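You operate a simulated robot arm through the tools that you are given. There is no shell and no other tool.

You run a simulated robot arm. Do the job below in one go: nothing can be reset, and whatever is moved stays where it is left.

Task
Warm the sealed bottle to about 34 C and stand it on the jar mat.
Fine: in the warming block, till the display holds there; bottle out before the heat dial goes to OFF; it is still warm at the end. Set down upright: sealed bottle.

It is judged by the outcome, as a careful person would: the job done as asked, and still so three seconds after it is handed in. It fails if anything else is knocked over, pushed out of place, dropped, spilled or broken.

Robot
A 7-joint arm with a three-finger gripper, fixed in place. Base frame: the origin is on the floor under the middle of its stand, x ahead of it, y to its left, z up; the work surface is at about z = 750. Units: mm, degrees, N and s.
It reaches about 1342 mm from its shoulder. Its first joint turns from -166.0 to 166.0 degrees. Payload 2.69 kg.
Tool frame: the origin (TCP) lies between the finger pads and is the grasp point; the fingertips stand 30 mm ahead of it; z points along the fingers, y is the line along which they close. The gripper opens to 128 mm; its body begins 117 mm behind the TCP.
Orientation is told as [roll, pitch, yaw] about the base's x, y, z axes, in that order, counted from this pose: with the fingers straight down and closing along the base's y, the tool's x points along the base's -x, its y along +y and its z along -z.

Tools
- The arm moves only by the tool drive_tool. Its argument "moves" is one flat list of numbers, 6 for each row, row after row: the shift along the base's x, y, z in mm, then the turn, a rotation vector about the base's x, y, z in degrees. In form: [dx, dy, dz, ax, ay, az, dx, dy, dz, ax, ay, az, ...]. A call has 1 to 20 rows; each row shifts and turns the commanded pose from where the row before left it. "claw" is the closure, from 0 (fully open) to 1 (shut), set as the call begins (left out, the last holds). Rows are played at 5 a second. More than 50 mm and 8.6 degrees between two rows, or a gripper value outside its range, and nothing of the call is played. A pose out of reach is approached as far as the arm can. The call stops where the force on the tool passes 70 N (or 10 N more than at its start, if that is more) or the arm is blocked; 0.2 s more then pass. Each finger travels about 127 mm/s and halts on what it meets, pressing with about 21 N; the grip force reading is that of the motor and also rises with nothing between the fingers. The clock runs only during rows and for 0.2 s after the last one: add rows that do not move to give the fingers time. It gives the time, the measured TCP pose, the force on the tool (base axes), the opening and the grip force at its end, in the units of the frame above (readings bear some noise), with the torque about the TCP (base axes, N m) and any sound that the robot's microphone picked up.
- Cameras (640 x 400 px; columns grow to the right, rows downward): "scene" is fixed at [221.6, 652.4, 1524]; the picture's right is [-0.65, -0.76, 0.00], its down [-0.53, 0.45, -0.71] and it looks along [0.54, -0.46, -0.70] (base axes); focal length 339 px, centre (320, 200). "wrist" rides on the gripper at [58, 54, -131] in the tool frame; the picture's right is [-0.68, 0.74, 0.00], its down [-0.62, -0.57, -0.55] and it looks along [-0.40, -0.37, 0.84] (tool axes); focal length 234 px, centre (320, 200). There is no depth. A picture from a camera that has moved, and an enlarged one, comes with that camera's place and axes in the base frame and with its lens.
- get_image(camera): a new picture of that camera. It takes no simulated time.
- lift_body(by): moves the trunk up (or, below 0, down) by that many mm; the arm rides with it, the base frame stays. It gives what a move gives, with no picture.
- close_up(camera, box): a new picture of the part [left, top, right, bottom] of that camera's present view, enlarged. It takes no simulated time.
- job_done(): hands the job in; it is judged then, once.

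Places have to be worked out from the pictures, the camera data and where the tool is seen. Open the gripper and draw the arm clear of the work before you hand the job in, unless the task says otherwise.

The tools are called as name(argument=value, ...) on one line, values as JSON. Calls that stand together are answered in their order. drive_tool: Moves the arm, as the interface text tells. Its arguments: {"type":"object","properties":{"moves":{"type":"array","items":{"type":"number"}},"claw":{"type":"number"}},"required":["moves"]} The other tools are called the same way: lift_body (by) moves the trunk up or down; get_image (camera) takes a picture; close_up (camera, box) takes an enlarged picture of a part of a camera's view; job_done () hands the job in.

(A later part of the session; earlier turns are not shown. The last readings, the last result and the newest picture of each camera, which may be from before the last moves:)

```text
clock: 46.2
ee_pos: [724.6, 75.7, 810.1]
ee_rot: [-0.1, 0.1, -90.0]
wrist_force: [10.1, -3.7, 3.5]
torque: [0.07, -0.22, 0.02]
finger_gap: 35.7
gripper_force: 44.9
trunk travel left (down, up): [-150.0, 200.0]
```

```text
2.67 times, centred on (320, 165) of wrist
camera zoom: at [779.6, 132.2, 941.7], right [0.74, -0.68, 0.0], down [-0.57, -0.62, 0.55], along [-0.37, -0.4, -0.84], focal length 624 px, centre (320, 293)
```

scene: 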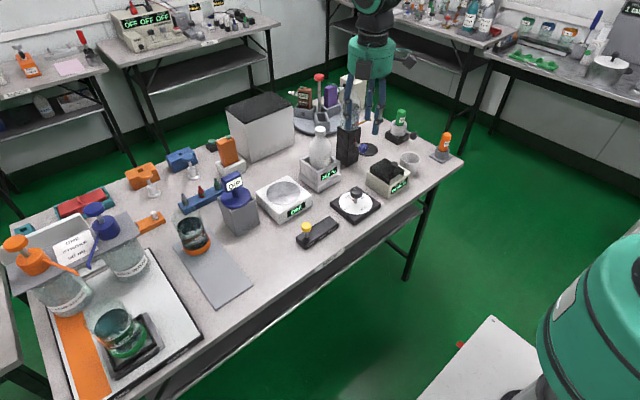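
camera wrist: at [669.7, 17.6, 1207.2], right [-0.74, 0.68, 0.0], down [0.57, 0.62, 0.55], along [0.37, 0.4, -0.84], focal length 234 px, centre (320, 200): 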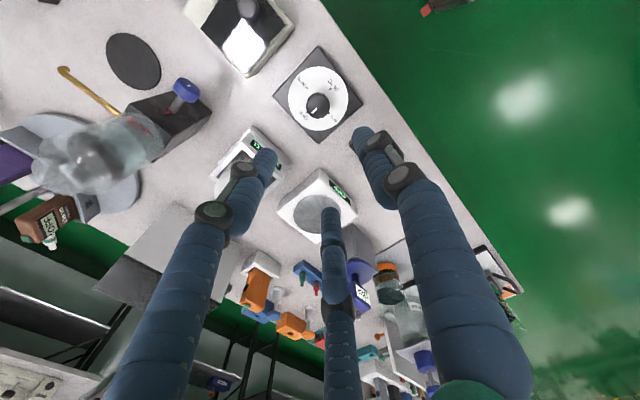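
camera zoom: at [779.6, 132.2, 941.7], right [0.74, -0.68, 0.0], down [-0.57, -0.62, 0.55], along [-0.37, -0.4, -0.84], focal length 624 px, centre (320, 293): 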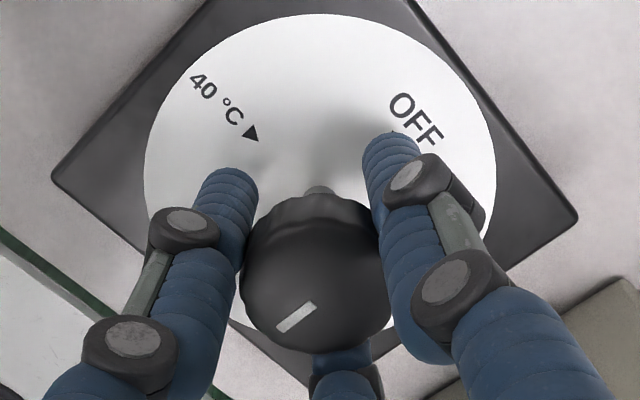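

The pointer is at 34 °C and the display reads 27.9 °C and rising. I'll release the knob and rise straight up.

drive_tool(moves=[0, 0, 0, 0, 0, 0, 0, 0, 0, 0, 0, 0, 0, 0, 0, 0, 0, 0], claw=0.5)

drive_tool(moves=[0, 0, 20, 0, 0, 0, 0, 0, 40, 0, 0, 0, 0, 0, 45, 0, 0, 0, 0, 0, 45, 0, 0, 0, 0, 0, 45, 0, 0, 0, 0, 0, 45, 0, 0, 0, 0, 0, 25, 0, 0, 0, 0, 0, 0, 0, 0, 0])

close_up(camera="scene", box=[285, 115, 400, 230])

```text
clock: 47.0
ee_pos: [725.2, 75.4, 810.0]
ee_rot: [-0.1, 0.0, -90.0]
wrist_force: [-0.4, -0.1, 0.0]
torque: [0.01, 0.01, -0.02]
finger_gap: 63.9
gripper_force: 0.0
trunk travel left (down, up): [-150.0, 200.0]
```

```text
clock: 48.8
ee_pos: [726.3, 75.3, 1074.1]
ee_rot: [0.0, 0.0, -90.1]
wrist_force: [-1.1, 0.5, -0.4]
torque: [0.01, -0.03, 0.0]
finger_gap: 64.0
gripper_force: 0.1
trunk travel left (down, up): [-150.0, 200.0]
```

```text
3.48 times, centred on (342, 172) of scene
camera zoom: at [221.6, 652.4, 1524.0], right [-0.65, -0.76, 0.0], down [-0.53, 0.45, -0.71], along [0.54, -0.46, -0.7], focal length 1180 px, centre (242, 296)
```

zoom: 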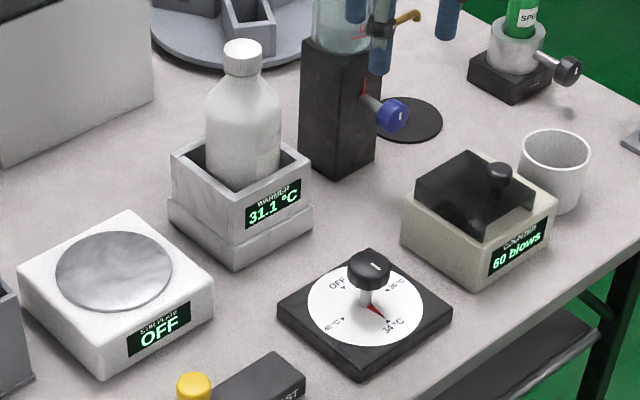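

The display is at 31.1 °C and the pointer at 34. While it warms I'll move above the bottle at about (897, 73).

drive_tool(moves=[43, -0.6, 0, 0, 0, 0, 43, -0.6, 0, 0, 0, 0, 43, -0.6, 0, 0, 0, 0, 42, -0.6, 0, 0, 0, 0, 0, 0, 0, 0, 0, 0, 0, 0, 0, 0, 0, 0])

close_up(camera="wrist", box=[240, 60, 400, 200])

close_up(camera="scene", box=[285, 95, 375, 195])

```text
clock: 50.2
ee_pos: [895.6, 73.6, 1076.7]
ee_rot: [0.0, 0.0, -90.0]
wrist_force: [-0.3, -0.3, 0.8]
torque: [0.01, 0.01, 0.01]
finger_gap: 64.2
gripper_force: 0.1
trunk travel left (down, up): [-150.0, 200.0]
```

```text
2.86 times, centred on (320, 130) of wrist
camera zoom: at [950.2, 130.7, 1208.6], right [0.74, -0.68, 0.0], down [-0.57, -0.62, 0.55], along [-0.37, -0.4, -0.84], focal length 669 px, centre (320, 400)
```

zoom: 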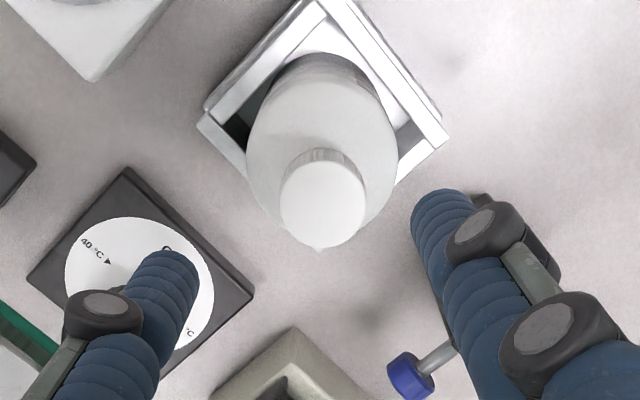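

```text
4.00 times, centred on (330, 145) of scene
camera zoom: at [221.6, 652.4, 1524.0], right [-0.65, -0.76, 0.0], down [-0.53, 0.45, -0.71], along [0.54, -0.46, -0.7], focal length 1357 px, centre (280, 420)
```

zoom: 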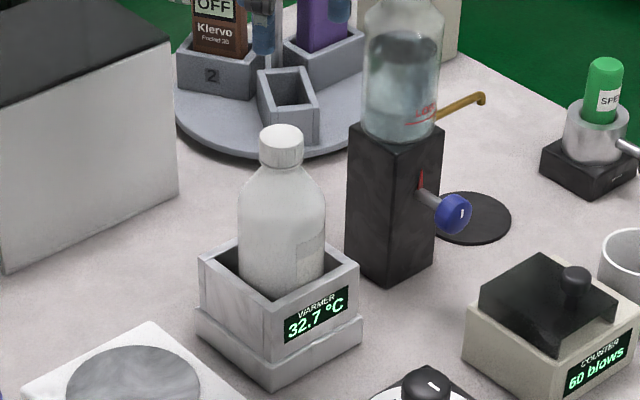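

Display 32.7 °C. The cap is about 1.5 mm off axis; I'll correct, lower to just above the cap, and wait while it warms.

drive_tool(moves=[1.1, -1.0, -30, 0, 0, 0, 0, 0, -30, 0, 0, 0, 0, 0, -20, 0, 0, 0, 0, 0, 0, 0, 0, 0, 0, 0, 0, 0, 0, 0])

close_up(camera="wrist", box=[240, 80, 400, 220])

close_up(camera="scene", box=[285, 95, 375, 195])

```text
clock: 51.4
ee_pos: [898.5, 69.5, 996.8]
ee_rot: [0.0, 0.0, -90.0]
wrist_force: [-0.3, 0.5, -0.5]
torque: [-0.04, 0.02, -0.01]
finger_gap: 64.0
gripper_force: 0.1
trunk travel left (down, up): [-150.0, 200.0]
```

```text
2.86 times, centred on (320, 150) of wrist
camera zoom: at [952.4, 127.8, 1128.0], right [0.74, -0.68, 0.0], down [-0.57, -0.62, 0.55], along [-0.37, -0.4, -0.84], focal length 669 px, centre (320, 343)
```

zoom: 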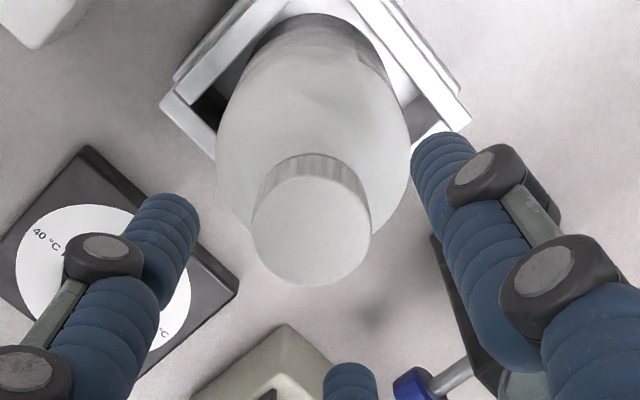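

```text
4.00 times, centred on (330, 145) of scene
camera zoom: at [221.6, 652.4, 1524.0], right [-0.65, -0.76, 0.0], down [-0.53, 0.45, -0.71], along [0.54, -0.46, -0.7], focal length 1357 px, centre (280, 420)
```

zoom: 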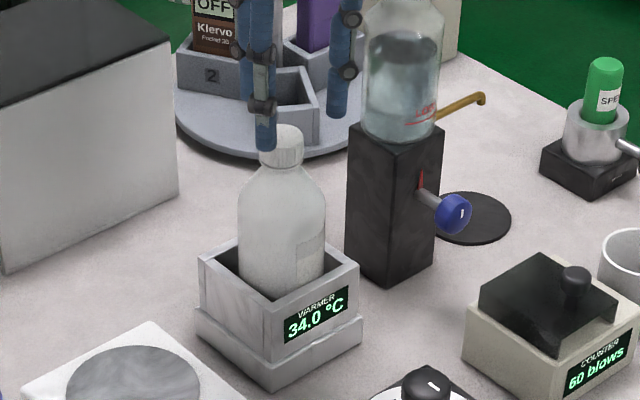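

The display has reached 34.0 °C. I'll make a small alignment correction (−1.7, +1.6) and wait several seconds to see that the display holds.

drive_tool(moves=[-1.7, 1.6, 0, 0, 0, 0, 0, 0, 0, 0, 0, 0, 0, 0, 0, 0, 0, 0, 0, 0, 0, 0, 0, 0, 0, 0, 0, 0, 0, 0, 0, 0, 0, 0, 0, 0, 0, 0, 0, 0, 0, 0, 0, 0, 0, 0, 0, 0, 0, 0, 0, 0, 0, 0, 0, 0, 0, 0, 0, 0, 0, 0, 0, 0, 0, 0, 0, 0, 0, 0, 0, 0, 0, 0, 0, 0, 0, 0, 0, 0, 0, 0, 0, 0, 0, 0, 0, 0, 0, 0])

close_up(camera="wrist", box=[240, 80, 400, 220])

close_up(camera="scene", box=[285, 95, 375, 195])

```text
clock: 54.6
ee_pos: [895.8, 72.2, 996.5]
ee_rot: [0.1, 0.0, -90.0]
wrist_force: [0.2, 0.1, -0.1]
torque: [-0.05, 0.03, 0.0]
finger_gap: 63.9
gripper_force: 0.1
trunk travel left (down, up): [-150.0, 200.0]
```

```text
2.86 times, centred on (320, 150) of wrist
camera zoom: at [950.0, 129.8, 1127.7], right [0.74, -0.68, 0.0], down [-0.57, -0.62, 0.55], along [-0.37, -0.4, -0.84], focal length 669 px, centre (320, 343)
```

zoom: 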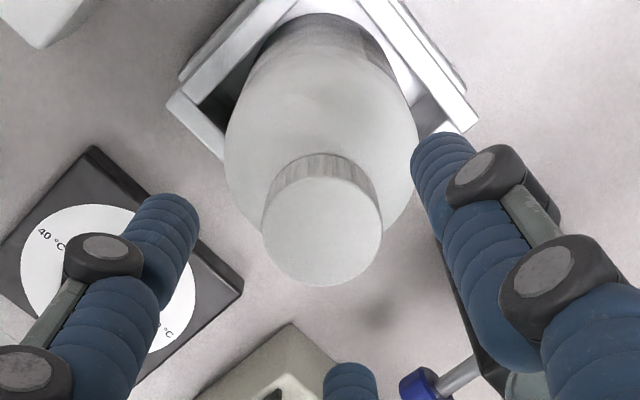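

```text
4.00 times, centred on (330, 145) of scene
camera zoom: at [221.6, 652.4, 1524.0], right [-0.65, -0.76, 0.0], down [-0.53, 0.45, -0.71], along [0.54, -0.46, -0.7], focal length 1357 px, centre (280, 420)
```

zoom: 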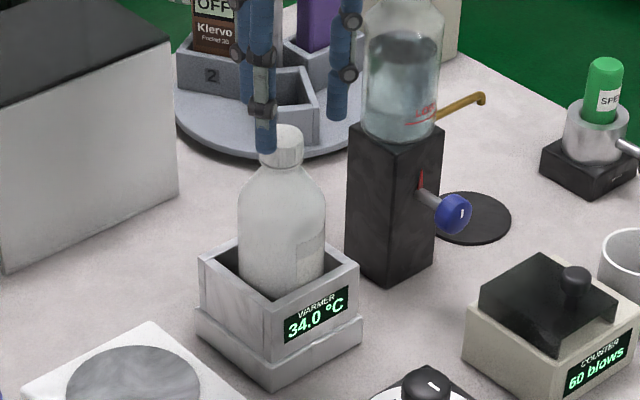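

The display holds at 34.0 °C. I'll wait a while longer to let the bottle itself come fully to temperature.

drive_tool(moves=[0.5, -0.5, 0, 0, 0, 0, 0, 0, 0, 0, 0, 0, 0, 0, 0, 0, 0, 0, 0, 0, 0, 0, 0, 0, 0, 0, 0, 0, 0, 0, 0, 0, 0, 0, 0, 0, 0, 0, 0, 0, 0, 0, 0, 0, 0, 0, 0, 0, 0, 0, 0, 0, 0, 0, 0, 0, 0, 0, 0, 0, 0, 0, 0, 0, 0, 0, 0, 0, 0, 0, 0, 0, 0, 0, 0, 0, 0, 0, 0, 0, 0, 0, 0, 0, 0, 0, 0, 0, 0, 0, 0, 0, 0, 0, 0, 0, 0, 0, 0, 0, 0, 0, 0, 0, 0, 0, 0, 0, 0, 0, 0, 0, 0, 0, 0, 0, 0, 0, 0, 0])

drive_tool(moves=[0, 0, 0, 0, 0, 0, 0, 0, 0, 0, 0, 0, 0, 0, 0, 0, 0, 0, 0, 0, 0, 0, 0, 0, 0, 0, 0, 0, 0, 0, 0, 0, 0, 0, 0, 0, 0, 0, 0, 0, 0, 0, 0, 0, 0, 0, 0, 0, 0, 0, 0, 0, 0, 0, 0, 0, 0, 0, 0, 0, 0, 0, 0, 0, 0, 0, 0, 0, 0, 0, 0, 0, 0, 0, 0, 0, 0, 0, 0, 0, 0, 0, 0, 0, 0, 0, 0, 0, 0, 0, 0, 0, 0, 0, 0, 0, 0, 0, 0, 0, 0, 0, 0, 0, 0, 0, 0, 0, 0, 0, 0, 0, 0, 0, 0, 0, 0, 0, 0, 0])

close_up(camera="scene", box=[285, 95, 375, 195])

close_up(camera="wrist", box=[240, 80, 400, 220])

```text
clock: 58.8
ee_pos: [896.0, 72.8, 995.6]
ee_rot: [0.0, 0.0, -90.0]
wrist_force: [0.6, -0.3, 1.0]
torque: [0.02, 0.01, 0.0]
finger_gap: 63.9
gripper_force: 0.0
trunk travel left (down, up): [-150.0, 200.0]
```

```text
clock: 63.0
ee_pos: [896.2, 72.4, 996.3]
ee_rot: [0.1, 0.0, -90.1]
wrist_force: [-1.1, -0.2, -0.4]
torque: [0.01, 0.02, -0.01]
finger_gap: 64.1
gripper_force: 0.1
trunk travel left (down, up): [-150.0, 200.0]
```

```text
4.00 times, centred on (330, 145) of scene
camera zoom: at [221.6, 652.4, 1524.0], right [-0.65, -0.76, 0.0], down [-0.53, 0.45, -0.71], along [0.54, -0.46, -0.7], focal length 1357 px, centre (280, 420)
```

zoom: 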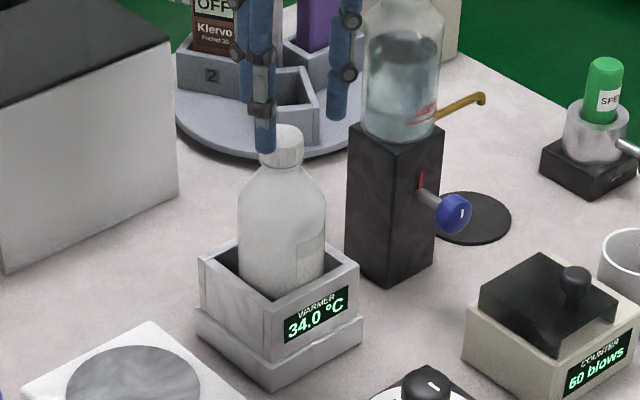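

```text
2.86 times, centred on (320, 150) of wrist
camera zoom: at [950.6, 129.7, 1127.7], right [0.74, -0.68, 0.0], down [-0.57, -0.62, 0.55], along [-0.37, -0.4, -0.84], focal length 669 px, centre (320, 343)
```

zoom: 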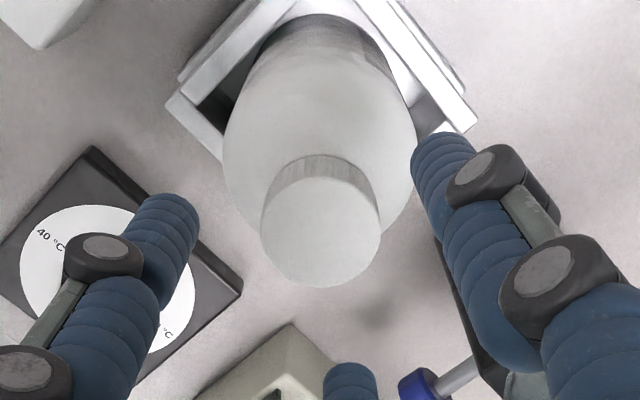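

The display has held 34.0 °C for over 11 s, so the bottle is warm. I'll descend to the cap grip height (TCP z ≈ 954).

drive_tool(moves=[0.3, -0.3, -15, 0, 0, 0, 0, 0, -15, 0, 0, 0, 0, 0, -12, 0, 0, 0, 0, 0, 0, 0, 0, 0])

close_up(camera="wrist", box=[220, 80, 420, 240])

close_up(camera="scene", box=[290, 100, 350, 180])

```text
clock: 64.0
ee_pos: [896.5, 72.4, 953.0]
ee_rot: [0.0, 0.0, -89.9]
wrist_force: [0.2, 0.1, 0.1]
torque: [0.03, 0.03, 0.0]
finger_gap: 64.0
gripper_force: 0.0
trunk travel left (down, up): [-150.0, 200.0]
```

```text
2.50 times, centred on (320, 160) of wrist
camera zoom: at [950.8, 129.1, 1084.7], right [0.74, -0.68, 0.0], down [-0.57, -0.62, 0.55], along [-0.37, -0.4, -0.84], focal length 585 px, centre (320, 300)
```

zoom: 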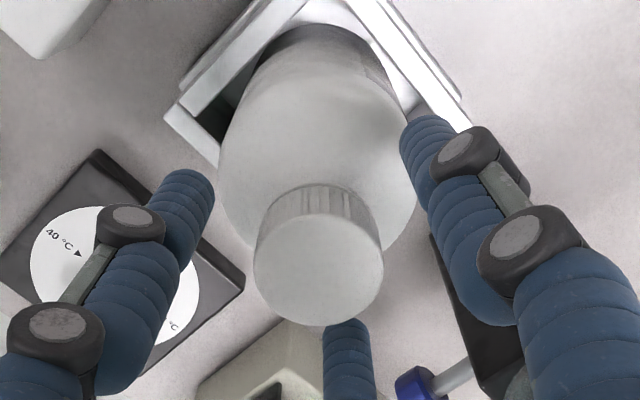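

```text
5.00 times, centred on (320, 140) of scene
camera zoom: at [221.6, 652.4, 1524.0], right [-0.65, -0.76, 0.0], down [-0.53, 0.45, -0.71], along [0.54, -0.46, -0.7], focal length 1696 px, centre (320, 500)
```

zoom: 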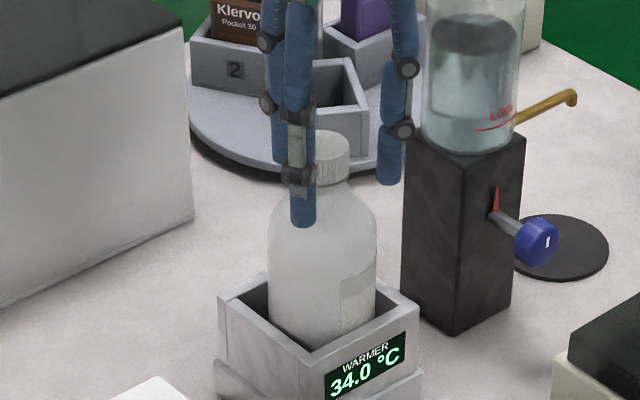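

The cap is centred in both views. Closing to grip the bottle.

drive_tool(moves=[0, 0, 0, 0, 0, 0, 0, 0, 0, 0, 0, 0, 0, 0, 0, 0, 0, 0], claw=1)

close_up(camera="scene", box=[290, 100, 350, 180])

```text
clock: 64.8
ee_pos: [897.1, 72.9, 954.2]
ee_rot: [0.1, 0.0, -90.0]
wrist_force: [2.4, 2.1, 4.7]
torque: [0.19, -0.26, 0.04]
finger_gap: 32.3
gripper_force: 21.3
trunk travel left (down, up): [-150.0, 200.0]
```

```text
5.00 times, centred on (320, 140) of scene
camera zoom: at [221.6, 652.4, 1524.0], right [-0.65, -0.76, 0.0], down [-0.53, 0.45, -0.71], along [0.54, -0.46, -0.7], focal length 1696 px, centre (320, 500)
```

zoom: 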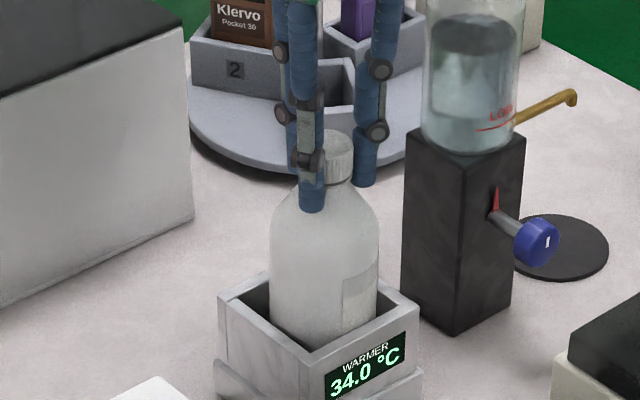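

Gripped with a gap of 32.3 mm and 21 N. I'll lift slowly out of the well, watching for drag.

drive_tool(moves=[0, 0, 3, 0, 0, 0, 0, 0, 5, 0, 0, 0, 0, 0, 7, 0, 0, 0, 0, 0, 0, 0, 0, 0])

close_up(camera="scene", box=[290, 100, 350, 180])

```text
clock: 65.8
ee_pos: [896.9, 71.4, 967.3]
ee_rot: [0.0, -0.1, -90.0]
wrist_force: [-0.2, -0.3, -4.2]
torque: [-0.01, -0.03, 0.02]
finger_gap: 32.5
gripper_force: 20.7
trunk travel left (down, up): [-150.0, 200.0]
```

```text
5.00 times, centred on (320, 140) of scene
camera zoom: at [221.6, 652.4, 1524.0], right [-0.65, -0.76, 0.0], down [-0.53, 0.45, -0.71], along [0.54, -0.46, -0.7], focal length 1696 px, centre (320, 500)
```

zoom: 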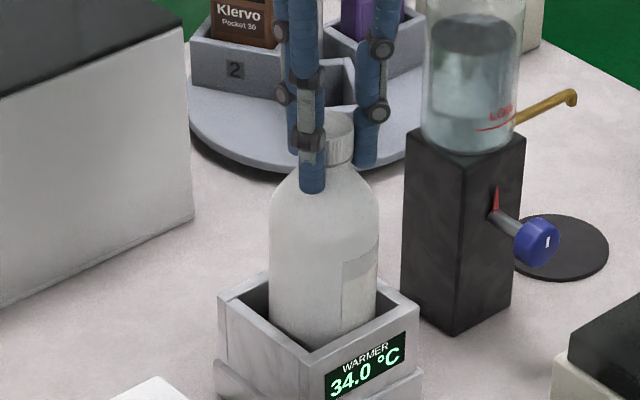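

The bottle is free with only its weight on the tool. Lifting the rest of the way clear of the rim.

drive_tool(moves=[0, 0, 8, 0, 0, 0, 0, 0, 10, 0, 0, 0, 0, 0, 12, 0, 0, 0, 0, 0, 15, 0, 0, 0, 0, 0, 20, 0, 0, 0, 0, 0, 25, 0, 0, 0, 0, 0, 15, 0, 0, 0, 0, 0, 0, 0, 0, 0])

get_image(camera="scene")

get_image(camera="wrist")

```text
clock: 67.6
ee_pos: [895.6, 74.8, 1075.5]
ee_rot: [-0.1, 0.0, -90.1]
wrist_force: [0.4, 0.4, -3.9]
torque: [-0.04, -0.02, 0.01]
finger_gap: 32.4
gripper_force: 20.9
trunk travel left (down, up): [-150.0, 200.0]
```

```text
taken
```

scene: 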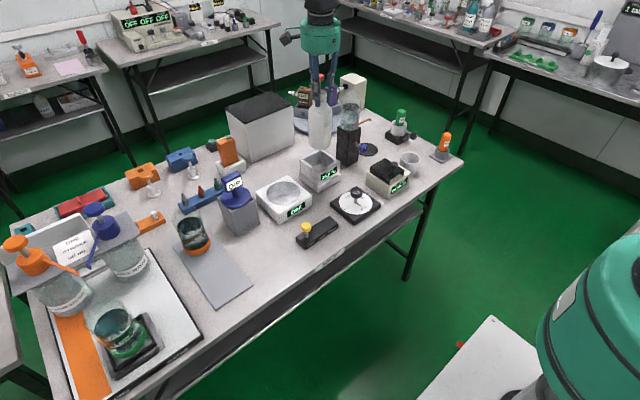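

```text
taken
camera wrist: at [950.2, 132.0, 1206.2], right [0.74, -0.68, 0.0], down [-0.56, -0.62, 0.55], along [-0.37, -0.4, -0.84], focal length 234 px, centre (320, 200)
```

wrist: 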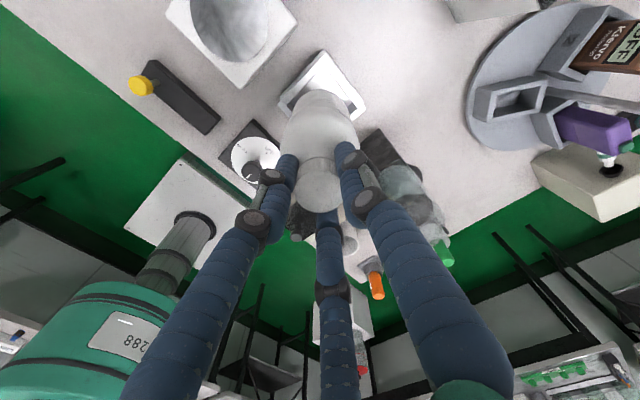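

The bottle is out and hanging straight, base at about z 899. I'll carry it to the free part of the jar mat near (755, 533), going first away from the urn and the DIP holder.

drive_tool(moves=[-10, 12, 0, 0, 0, 0, -20, 25, 0, 0, 0, 0, -22, 27, 0, 0, 0, 0, -22, 27, 0, 0, 0, 0, -22, 27, 0, 0, 0, 0, -22, 27, 0, 0, 0, 0, -14, 30, 0, 0, 0, 0, -8, 32, 0, 0, 0, 0, 0, 34, 0, 0, 0, 0, 0, 34, 0, 0, 0, 0, 0, 34, 0, 0, 0, 0, 0, 34, 0, 0, 0, 0, 0, 34, 0, 0, 0, 0, 0, 34, 0, 0, 0, 0, 0, 28, 0, 0, 0, 0, 0, 19, 0, 0, 0, 0, 0, 0, 0, 0, 0, 0])

get_image(camera="scene")

get_image(camera="wrist")

```text
clock: 71.2
ee_pos: [754.6, 531.7, 1072.3]
ee_rot: [0.0, 0.0, -90.0]
wrist_force: [0.4, 1.2, -4.4]
torque: [-0.02, -0.01, 0.01]
finger_gap: 32.6
gripper_force: 21.5
trunk travel left (down, up): [-150.0, 200.0]
```

```text
taken
```

scene: 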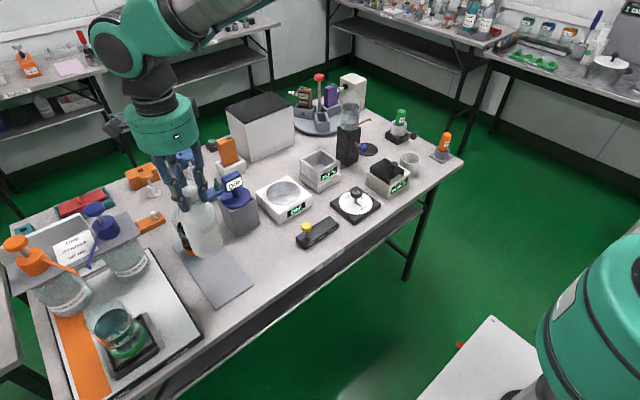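

```text
taken
camera wrist: at [809.0, 589.1, 1204.4], right [0.74, -0.68, 0.0], down [-0.57, -0.62, 0.55], along [-0.37, -0.4, -0.84], focal length 234 px, centre (320, 200)
```

wrist: 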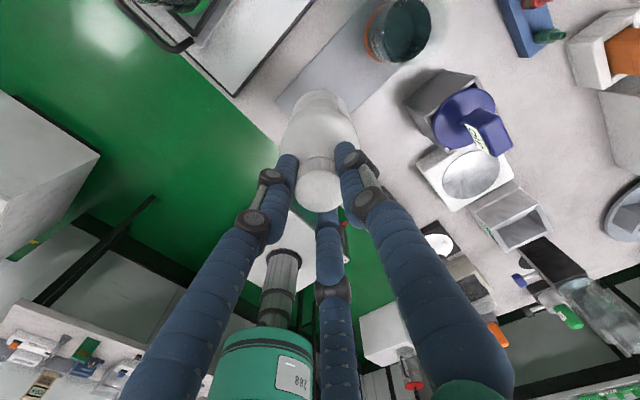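

The bottle is above the mat. I'll zoom to confirm where the tool axis meets the mat before lowering.

close_up(camera="wrist", box=[230, 0, 450, 150])

close_up(camera="scene", box=[140, 150, 280, 320])

```text
2.67 times, centred on (340, 75) of wrist
camera zoom: at [809.0, 589.1, 1204.4], right [0.74, -0.68, 0.0], down [-0.57, -0.62, 0.55], along [-0.37, -0.4, -0.84], focal length 624 px, centre (267, 533)
```

zoom: 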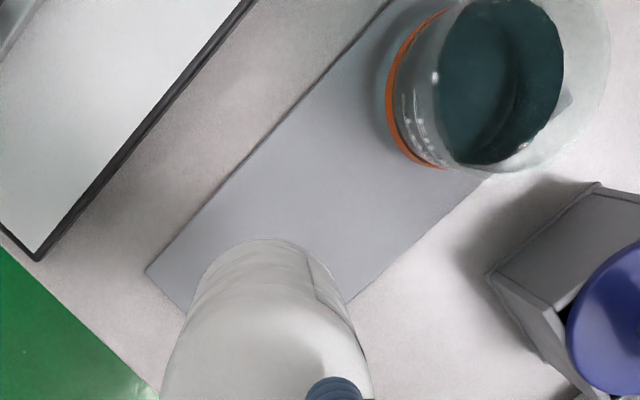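

```text
2.35 times, centred on (210, 235) of scene
camera zoom: at [221.6, 652.4, 1524.0], right [-0.65, -0.76, 0.0], down [-0.53, 0.45, -0.71], along [0.54, -0.46, -0.7], focal length 798 px, centre (579, 118)
```

zoom: 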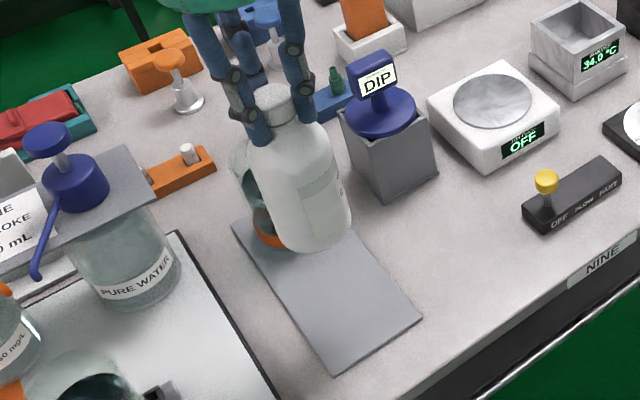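

The mat spans y 478–586 from x 693 back, and the bottle is centred over it with about 78 mm to the jar. I'll lower to about 10 mm above the mat.

drive_tool(moves=[0, 0, -15, 0, 0, 0, 0, 0, -25, 0, 0, 0, 0, 0, -30, 0, 0, 0, 0, 0, -30, 0, 0, 0, 0, 0, -20, 0, 0, 0, 0, 0, -10, 0, 0, 0, 0, 0, 0, 0, 0, 0])

close_up(camera="scene", box=[160, 170, 280, 320])

```text
clock: 72.8
ee_pos: [754.1, 532.0, 943.3]
ee_rot: [0.0, 0.0, -90.0]
wrist_force: [-0.2, -0.3, -4.5]
torque: [0.01, 0.01, 0.01]
finger_gap: 32.6
gripper_force: 21.2
trunk travel left (down, up): [-150.0, 200.0]
```

```text
2.67 times, centred on (220, 245) of scene
camera zoom: at [221.6, 652.4, 1524.0], right [-0.65, -0.76, 0.0], down [-0.53, 0.45, -0.71], along [0.54, -0.46, -0.7], focal length 905 px, centre (587, 80)
```

zoom: 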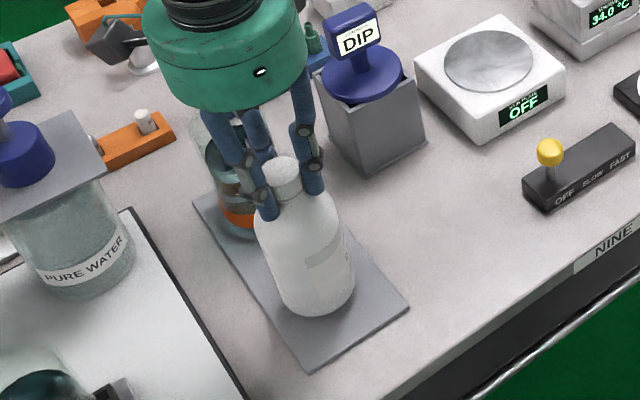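

The bottle hangs just above the mat. I'll lower in small single steps, reading the force each time.

drive_tool(moves=[0, 0, -4, 0, 0, 0, 0, 0, -4, 0, 0, 0, 0, 0, 0, 0, 0, 0])

```text
clock: 73.6
ee_pos: [755.3, 531.5, 936.1]
ee_rot: [0.0, 0.0, -90.0]
wrist_force: [-0.3, 0.8, -4.4]
torque: [-0.02, -0.02, 0.04]
finger_gap: 32.6
gripper_force: 20.6
trunk travel left (down, up): [-150.0, 200.0]
```

No contact yet at z 936; continuing in finer steps.

drive_tool(moves=[0, 0, -2, 0, 0, 0, 0, 0, -1, 0, 0, 0, 0, 0, 0, 0, 0, 0])

```text
clock: 74.4
ee_pos: [756.3, 532.5, 932.3]
ee_rot: [0.0, 0.0, -90.0]
wrist_force: [-0.4, 0.0, -4.8]
torque: [-0.02, 0.0, -0.02]
finger_gap: 32.5
gripper_force: 21.2
trunk travel left (down, up): [-150.0, 200.0]
```

Still hanging freely; another 1.5 mm.

drive_tool(moves=[0, 0, -1.5, 0, 0, 0, 0, 0, 0, 0, 0, 0])

```text
clock: 75.0
ee_pos: [754.6, 531.7, 930.4]
ee_rot: [-0.1, 0.1, -90.0]
wrist_force: [0.5, 0.5, -3.0]
torque: [-0.06, -0.06, 0.03]
finger_gap: 32.6
gripper_force: 21.2
trunk travel left (down, up): [-150.0, 200.0]
```

The downward load is starting to fall, so first contact is near. One more millimetre.

drive_tool(moves=[0, 0, -1, 0, 0, 0, 0, 0, 0, 0, 0, 0])

```text
clock: 75.6
ee_pos: [758.0, 530.8, 930.3]
ee_rot: [0.2, 0.0, -90.1]
wrist_force: [-0.5, 1.9, 4.4]
torque: [0.02, 0.25, -0.04]
finger_gap: 32.3
gripper_force: 20.9
trunk travel left (down, up): [-150.0, 200.0]
```

The bottle is seated on the mat (+4.4 N). Opening the fingers to release it.

drive_tool(moves=[0, 0, 0, 0, 0, 0, 0, 0, 0, 0, 0, 0, 0, 0, 0, 0, 0, 0], claw=0.5)

close_up(camera="scene", box=[160, 170, 280, 320])

close_up(camera="wrist", box=[200, 60, 440, 240])

```text
clock: 76.4
ee_pos: [757.0, 531.0, 929.2]
ee_rot: [0.0, -0.1, -90.1]
wrist_force: [-0.5, 0.2, 0.1]
torque: [-0.04, 0.04, -0.03]
finger_gap: 63.9
gripper_force: 0.0
trunk travel left (down, up): [-150.0, 200.0]
```

```text
2.67 times, centred on (220, 245) of scene
camera zoom: at [221.6, 652.4, 1524.0], right [-0.65, -0.76, 0.0], down [-0.53, 0.45, -0.71], along [0.54, -0.46, -0.7], focal length 905 px, centre (587, 80)
```

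zoom: 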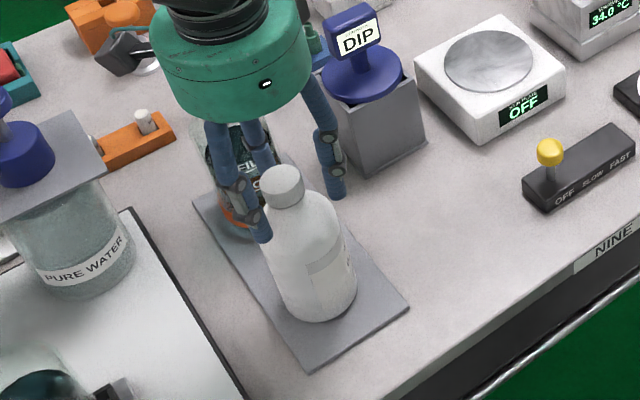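

```text
2.22 times, centred on (320, 150) of wrist
camera zoom: at [810.4, 588.3, 1060.9], right [0.74, -0.68, 0.0], down [-0.57, -0.62, 0.55], along [-0.37, -0.4, -0.84], focal length 520 px, centre (320, 311)
```

zoom: 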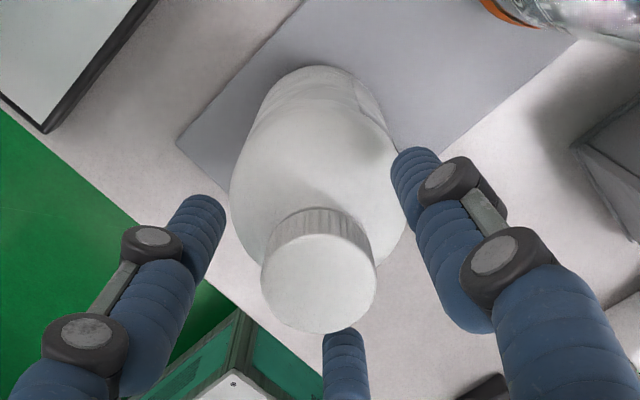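

The bottle stands upright on the mat, released. I'll rise straight up and return to above the dial, keeping yaw −90° so I can turn the knob back 180° counter-clockwise to OFF.

drive_tool(moves=[0, 0, 15, 0, 0, 0, 0, 0, 35, 0, 0, 0, 0, 0, 45, 0, 0, 0, 0, 0, 45, 0, 0, 0, 0, -30, 5, 0, 0, 0, -3, -45, 0, 0, 0, 0, -3, -45, 0, 0, 0, 0, -3, -45, 0, 0, 0, 0, -4, -45, 0, 0, 0, 0, -4, -45, 0, 0, 0, 0, -4, -45, 0, 0, 0, 0, -4, -45, 0, 0, 0, 0, -4, -45, 0, 0, 0, 0, -2, -45, 0, 0, 0, 0, 0, -20, 0, 0, 0, 0, 0, 0, 0, 0, 0, 0, 0, 0, 0, 0, 0, 0])

get_image(camera="scene")

close_up(camera="wrist", box=[250, 35, 390, 155])

```text
clock: 80.0
ee_pos: [725.8, 78.1, 1073.0]
ee_rot: [0.0, -0.1, -90.0]
wrist_force: [-0.2, -0.1, 0.4]
torque: [-0.01, 0.02, -0.01]
finger_gap: 64.1
gripper_force: 0.0
trunk travel left (down, up): [-150.0, 200.0]
```

```text
taken
```

scene: 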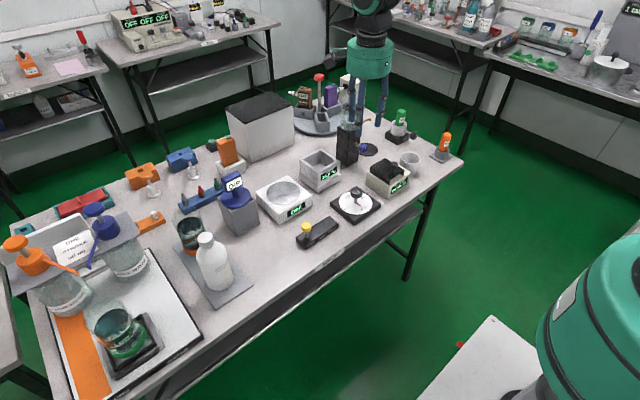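

```text
3.33 times, centred on (320, 95) of wrist
camera zoom: at [780.5, 134.8, 1204.6], right [0.74, -0.68, 0.0], down [-0.57, -0.62, 0.55], along [-0.37, -0.4, -0.84], focal length 781 px, centre (320, 550)
```

zoom: 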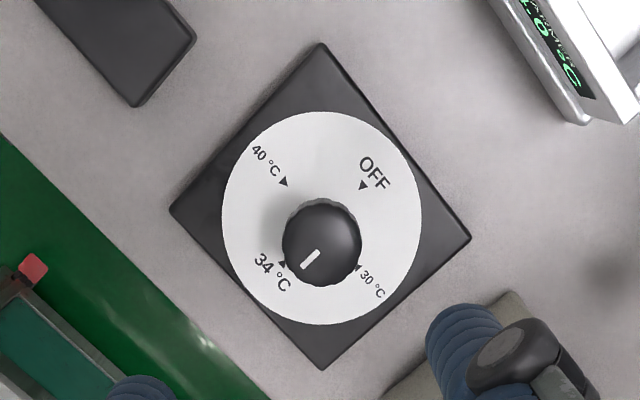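

The knob is within 3 mm of the axis, consistent with the earlier grip position (725, 75.5). I'll correct and descend to z ≈ 850.

drive_tool(moves=[-0.8, -2.6, -40, 0, 0, 0, 0, 0, -45, 0, 0, 0, 0, 0, -45, 0, 0, 0, 0, 0, -45, 0, 0, 0, 0, 0, -45, 0, 0, 0, 0, 0, 0, 0, 0, 0, 0, 0, 0, 0, 0, 0])

close_up(camera="wrist", box=[240, 90, 400, 220])

close_up(camera="scene", box=[325, 165, 385, 215])

```text
clock: 81.6
ee_pos: [721.6, 73.0, 855.5]
ee_rot: [0.0, 0.0, -90.0]
wrist_force: [0.4, -0.4, -1.2]
torque: [-0.03, -0.04, 0.0]
finger_gap: 64.0
gripper_force: 0.1
trunk travel left (down, up): [-150.0, 200.0]
```

```text
3.08 times, centred on (320, 155) of wrist
camera zoom: at [776.0, 130.0, 986.3], right [0.74, -0.68, 0.0], down [-0.57, -0.62, 0.55], along [-0.37, -0.4, -0.84], focal length 720 px, centre (320, 338)
```

zoom: 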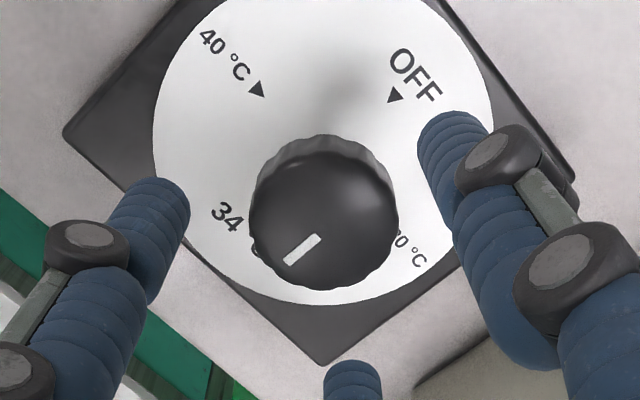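

```text
8.00 times, centred on (355, 190) of scene
camera zoom: at [221.6, 652.4, 1524.0], right [-0.65, -0.76, 0.0], down [-0.53, 0.45, -0.71], along [0.54, -0.46, -0.7], focal length 2714 px, centre (40, 280)
```

zoom: 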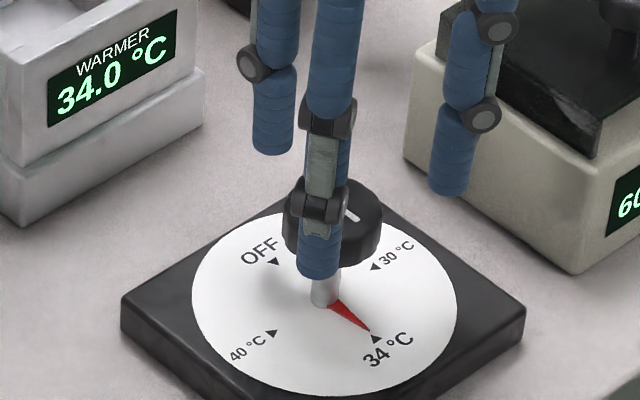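

The arm drifted to (721.6, 73.0); both views agree the knob is about (+3.4, +2.4) away. Correcting while descending to z ≈ 832.

drive_tool(moves=[3.4, 2.4, -10, 0, 0, 0, 0, 0, -13, 0, 0, 0, 0, 0, 0, 0, 0, 0, 0, 0, 0, 0, 0, 0])

close_up(camera="wrist", box=[240, 90, 400, 220])

close_up(camera="scene", box=[325, 165, 385, 215])

```text
clock: 82.6
ee_pos: [726.2, 76.4, 832.5]
ee_rot: [0.0, 0.0, -90.0]
wrist_force: [0.3, -0.1, 0.3]
torque: [0.02, 0.0, -0.02]
finger_gap: 63.9
gripper_force: 0.0
trunk travel left (down, up): [-150.0, 200.0]
```

```text
3.08 times, centred on (320, 155) of wrist
camera zoom: at [780.6, 133.3, 963.5], right [0.74, -0.68, 0.0], down [-0.57, -0.62, 0.55], along [-0.37, -0.4, -0.84], focal length 720 px, centre (320, 338)
```

zoom: 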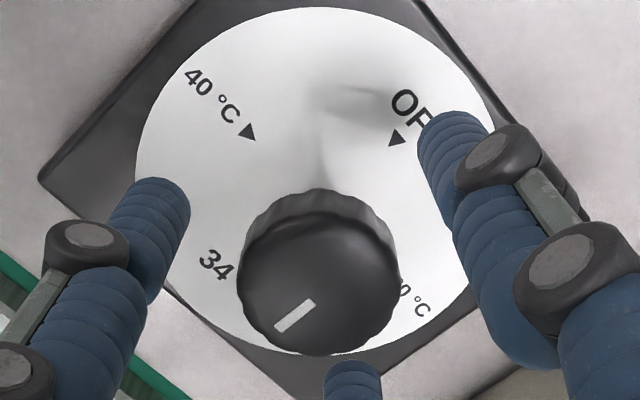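

```text
8.00 times, centred on (355, 190) of scene
camera zoom: at [221.6, 652.4, 1524.0], right [-0.65, -0.76, 0.0], down [-0.53, 0.45, -0.71], along [0.54, -0.46, -0.7], focal length 2714 px, centre (40, 280)
```

zoom: 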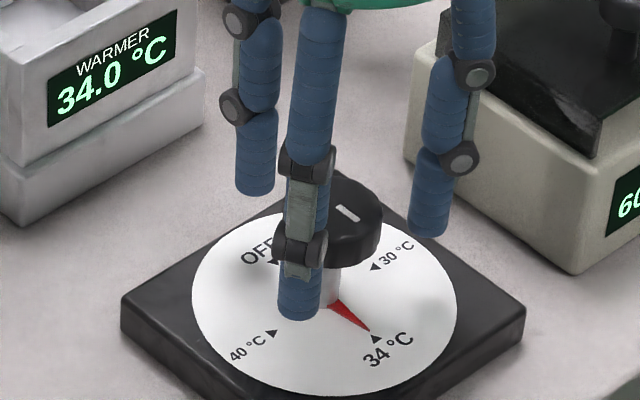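

Nearly centred now; a final shift of (−0.9, −0.9) while descending to z ≈ 810.

drive_tool(moves=[-0.9, -0.9, -8, 0, 0, 0, 0, 0, -8, 0, 0, 0, 0, 0, -6, 0, 0, 0, 0, 0, 0, 0, 0, 0])

close_up(camera="wrist", box=[230, 90, 410, 240])

close_up(camera="scene", box=[325, 165, 385, 215])

```text
clock: 83.6
ee_pos: [725.9, 75.9, 809.7]
ee_rot: [0.0, -0.1, -90.0]
wrist_force: [-0.9, -0.4, 0.3]
torque: [0.01, -0.01, 0.04]
finger_gap: 63.9
gripper_force: 0.0
trunk travel left (down, up): [-150.0, 200.0]
```

```text
2.67 times, centred on (320, 165) of wrist
camera zoom: at [780.7, 132.3, 941.1], right [0.74, -0.68, 0.0], down [-0.57, -0.62, 0.55], along [-0.37, -0.4, -0.84], focal length 624 px, centre (320, 293)
```

zoom: 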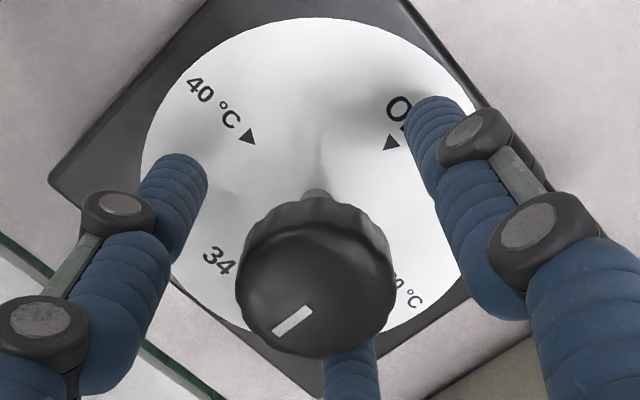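

```text
8.00 times, centred on (355, 190) of scene
camera zoom: at [221.6, 652.4, 1524.0], right [-0.65, -0.76, 0.0], down [-0.53, 0.45, -0.71], along [0.54, -0.46, -0.7], focal length 2714 px, centre (40, 280)
```

zoom: 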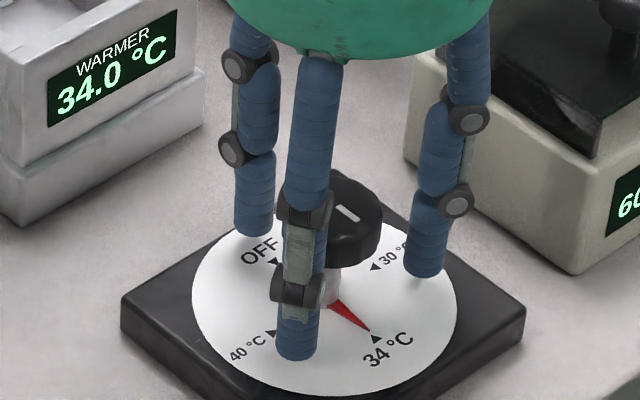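

The knob appears almost exactly where it was when last gripped. Closing on it.

drive_tool(moves=[0, 0, 0, 0, 0, 0, 0, 0, 0, 0, 0, 0, 0, 0, 0, 0, 0, 0], claw=1)

```text
clock: 84.4
ee_pos: [724.4, 75.6, 809.2]
ee_rot: [0.0, -0.1, -90.1]
wrist_force: [-9.4, 0.8, 1.3]
torque: [0.04, 0.18, -0.03]
finger_gap: 35.7
gripper_force: 45.4
trunk travel left (down, up): [-150.0, 200.0]
```

Gripped with low side force. I'll turn counter-clockwise 45° first with a small x correction.

drive_tool(moves=[-0.4, 0, 0, 0, 0, 6, 0, 0, 0, 0, 0, 7, 0, 0, 0, 0, 0, 7, 0, 0, 0, 0, 0, 7, 0, 0, 0, 0, 0, 7, 0, 0, 0, 0, 0, 7, 0, 0, 0, 0, 0, 4, 0, 0, 0, 0, 0, 0])

```text
clock: 86.2
ee_pos: [726.0, 74.9, 808.6]
ee_rot: [-0.1, 0.0, -45.0]
wrist_force: [-20.8, 28.2, -3.2]
torque: [0.17, 0.19, -0.01]
finger_gap: 35.7
gripper_force: 45.5
trunk travel left (down, up): [-150.0, 200.0]
```

Side force is rising, so I'll shift the tool (−0.8, +1.1) to relieve it and turn another 45°.

drive_tool(moves=[-0.8, 1.1, 0, 0, 0, 0, 0, 0, 0, 0, 0, 7, 0, 0, 0, 0, 0, 7, 0, 0, 0, 0, 0, 7, 0, 0, 0, 0, 0, 7, 0, 0, 0, 0, 0, 7, 0, 0, 0, 0, 0, 7, 0, 0, 0, 0, 0, 3, 0, 0, 0, 0, 0, 0])

close_up(camera="scene", box=[325, 165, 385, 215])

```text
clock: 88.2
ee_pos: [726.1, 76.1, 809.7]
ee_rot: [-0.1, 0.0, 0.2]
wrist_force: [-16.9, -12.3, -3.3]
torque: [-0.1, 0.02, -0.01]
finger_gap: 35.6
gripper_force: 45.3
trunk travel left (down, up): [-150.0, 200.0]
```

```text
8.00 times, centred on (355, 190) of scene
camera zoom: at [221.6, 652.4, 1524.0], right [-0.65, -0.76, 0.0], down [-0.53, 0.45, -0.71], along [0.54, -0.46, -0.7], focal length 2714 px, centre (40, 280)
```

zoom: 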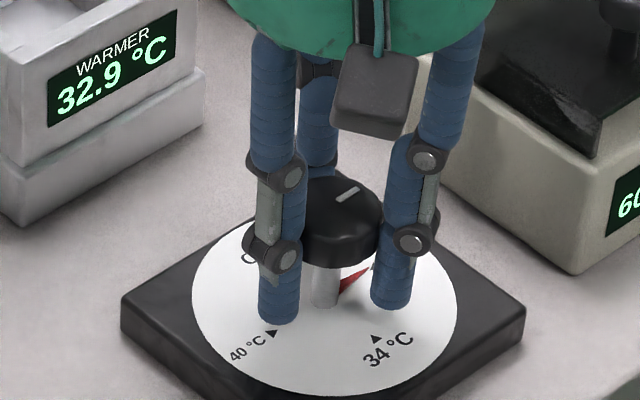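

The pointer is back at 30 °C. I'll relieve the side force slightly and turn the next 45° towards OFF.

drive_tool(moves=[-0.7, -0.5, 0, 0, 0, 0, 0, 0, 0, 0, 0, 7, 0, 0, 0, 0, 0, 7, 0, 0, 0, 0, 0, 7, 0, 0, 0, 0, 0, 7, 0, 0, 0, 0, 0, 7, 0, 0, 0, 0, 0, 7, 0, 0, 0, 0, 0, 3, 0, 0, 0, 0, 0, 0])

```text
clock: 90.2
ee_pos: [725.8, 75.3, 808.8]
ee_rot: [-0.1, 0.0, 45.1]
wrist_force: [-3.8, -7.1, -2.1]
torque: [-0.15, -0.01, 0.01]
finger_gap: 35.8
gripper_force: 45.1
trunk travel left (down, up): [-150.0, 200.0]
```

Forces are low. Turning the last 45° to OFF.

drive_tool(moves=[0, 0, 0, 0, 0, 7, 0, 0, 0, 0, 0, 7, 0, 0, 0, 0, 0, 7, 0, 0, 0, 0, 0, 7, 0, 0, 0, 0, 0, 7, 0, 0, 0, 0, 0, 7, 0, 0, 0, 0, 0, 3, 0, 0, 0, 0, 0, 0])

close_up(camera="scene", box=[325, 165, 385, 215])

close_up(camera="wrist", box=[230, 90, 410, 240])

```text
clock: 92.0
ee_pos: [725.0, 75.9, 809.4]
ee_rot: [0.1, 0.1, 90.2]
wrist_force: [-3.1, 5.4, -3.9]
torque: [0.12, -0.05, -0.11]
finger_gap: 35.8
gripper_force: 45.1
trunk travel left (down, up): [-150.0, 200.0]
```

```text
8.00 times, centred on (355, 190) of scene
camera zoom: at [221.6, 652.4, 1524.0], right [-0.65, -0.76, 0.0], down [-0.53, 0.45, -0.71], along [0.54, -0.46, -0.7], focal length 2714 px, centre (40, 280)
```

zoom: 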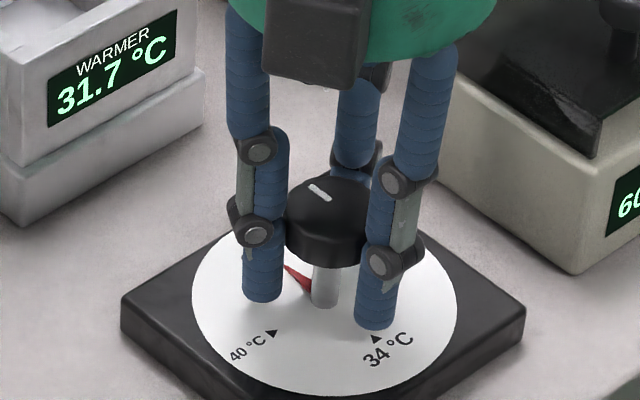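

```text
2.67 times, centred on (320, 165) of wrist
camera zoom: at [671.9, 15.3, 941.0], right [-0.74, 0.68, 0.0], down [0.56, 0.62, 0.55], along [0.37, 0.4, -0.84], focal length 624 px, centre (320, 293)
```

zoom: 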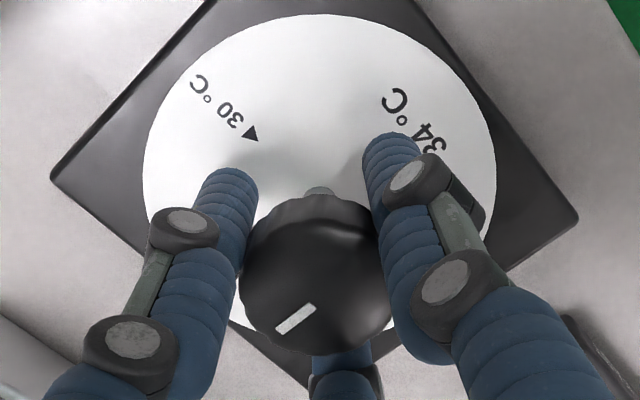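

The knob is back at OFF and the display is falling. I'll release and rise straight up, clear of everything.

drive_tool(moves=[0, 0, 0, 0, 0, 0, 0, 0, 0, 0, 0, 0, 0, 0, 0, 0, 0, 0], claw=0.5)

drive_tool(moves=[0, 0, 20, 0, 0, 0, 0, 0, 40, 0, 0, 0, 0, 0, 45, 0, 0, 0, 0, 0, 45, 0, 0, 0, 0, 0, 45, 0, 0, 0, 0, 0, 45, 0, 0, 0, 0, 0, 25, 0, 0, 0, 0, 0, 0, 0, 0, 0])

get_image(camera="scene")

close_up(camera="scene", box=[285, 130, 400, 230])

close_up(camera="scene", box=[160, 200, 280, 320])

```text
clock: 92.8
ee_pos: [725.8, 74.7, 808.3]
ee_rot: [0.0, 0.0, 90.0]
wrist_force: [0.3, -0.1, 1.3]
torque: [0.0, -0.03, -0.01]
finger_gap: 64.1
gripper_force: 0.0
trunk travel left (down, up): [-150.0, 200.0]
```

```text
clock: 94.6
ee_pos: [725.3, 77.0, 1075.5]
ee_rot: [0.0, 0.0, 90.0]
wrist_force: [0.8, -0.3, 0.7]
torque: [-0.03, -0.01, -0.02]
finger_gap: 64.0
gripper_force: 0.0
trunk travel left (down, up): [-150.0, 200.0]
```

```text
taken
```

scene: 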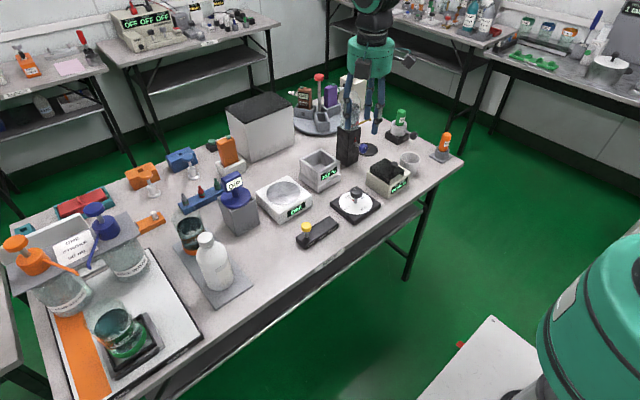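

```text
4.00 times, centred on (342, 180) of scene
camera zoom: at [221.6, 652.4, 1524.0], right [-0.65, -0.76, 0.0], down [-0.53, 0.45, -0.71], along [0.54, -0.46, -0.7], focal length 1357 px, centre (230, 280)
```

zoom: 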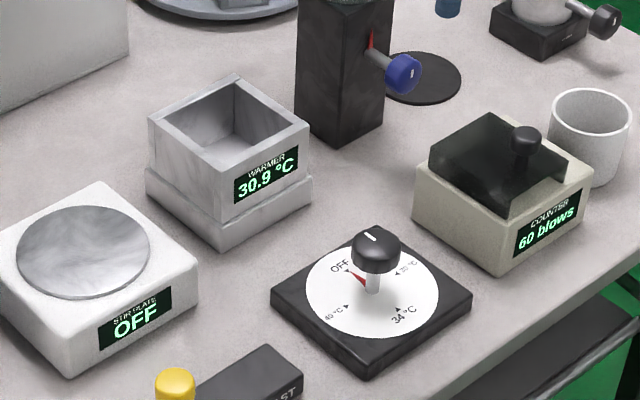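

```text
3.33 times, centred on (220, 260) of scene
camera zoom: at [221.6, 652.4, 1524.0], right [-0.65, -0.76, 0.0], down [-0.53, 0.45, -0.71], along [0.54, -0.46, -0.7], focal length 1131 px, centre (653, 0)
```

zoom: 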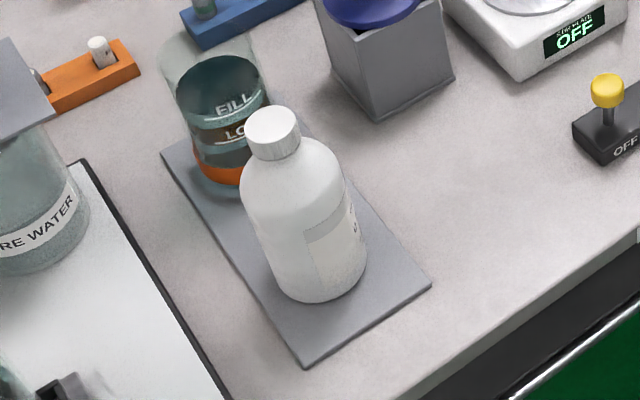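

The bottle stands upright on the jar mat, the dial is at OFF, and nothing else has moved. I'll open the gripper fully up here, clear of everything, and then hand in.

drive_tool(moves=[0, 0, 10, 0, 0, 0, 0, 0, 0, 0, 0, 0, 0, 0, 0, 0, 0, 0], claw=0)

```text
clock: 95.4
ee_pos: [725.0, 76.6, 1085.8]
ee_rot: [0.0, 0.0, 90.0]
wrist_force: [1.4, 0.7, -1.1]
torque: [0.02, 0.01, 0.01]
finger_gap: 128.0
gripper_force: 0.1
trunk travel left (down, up): [-150.0, 200.0]
```

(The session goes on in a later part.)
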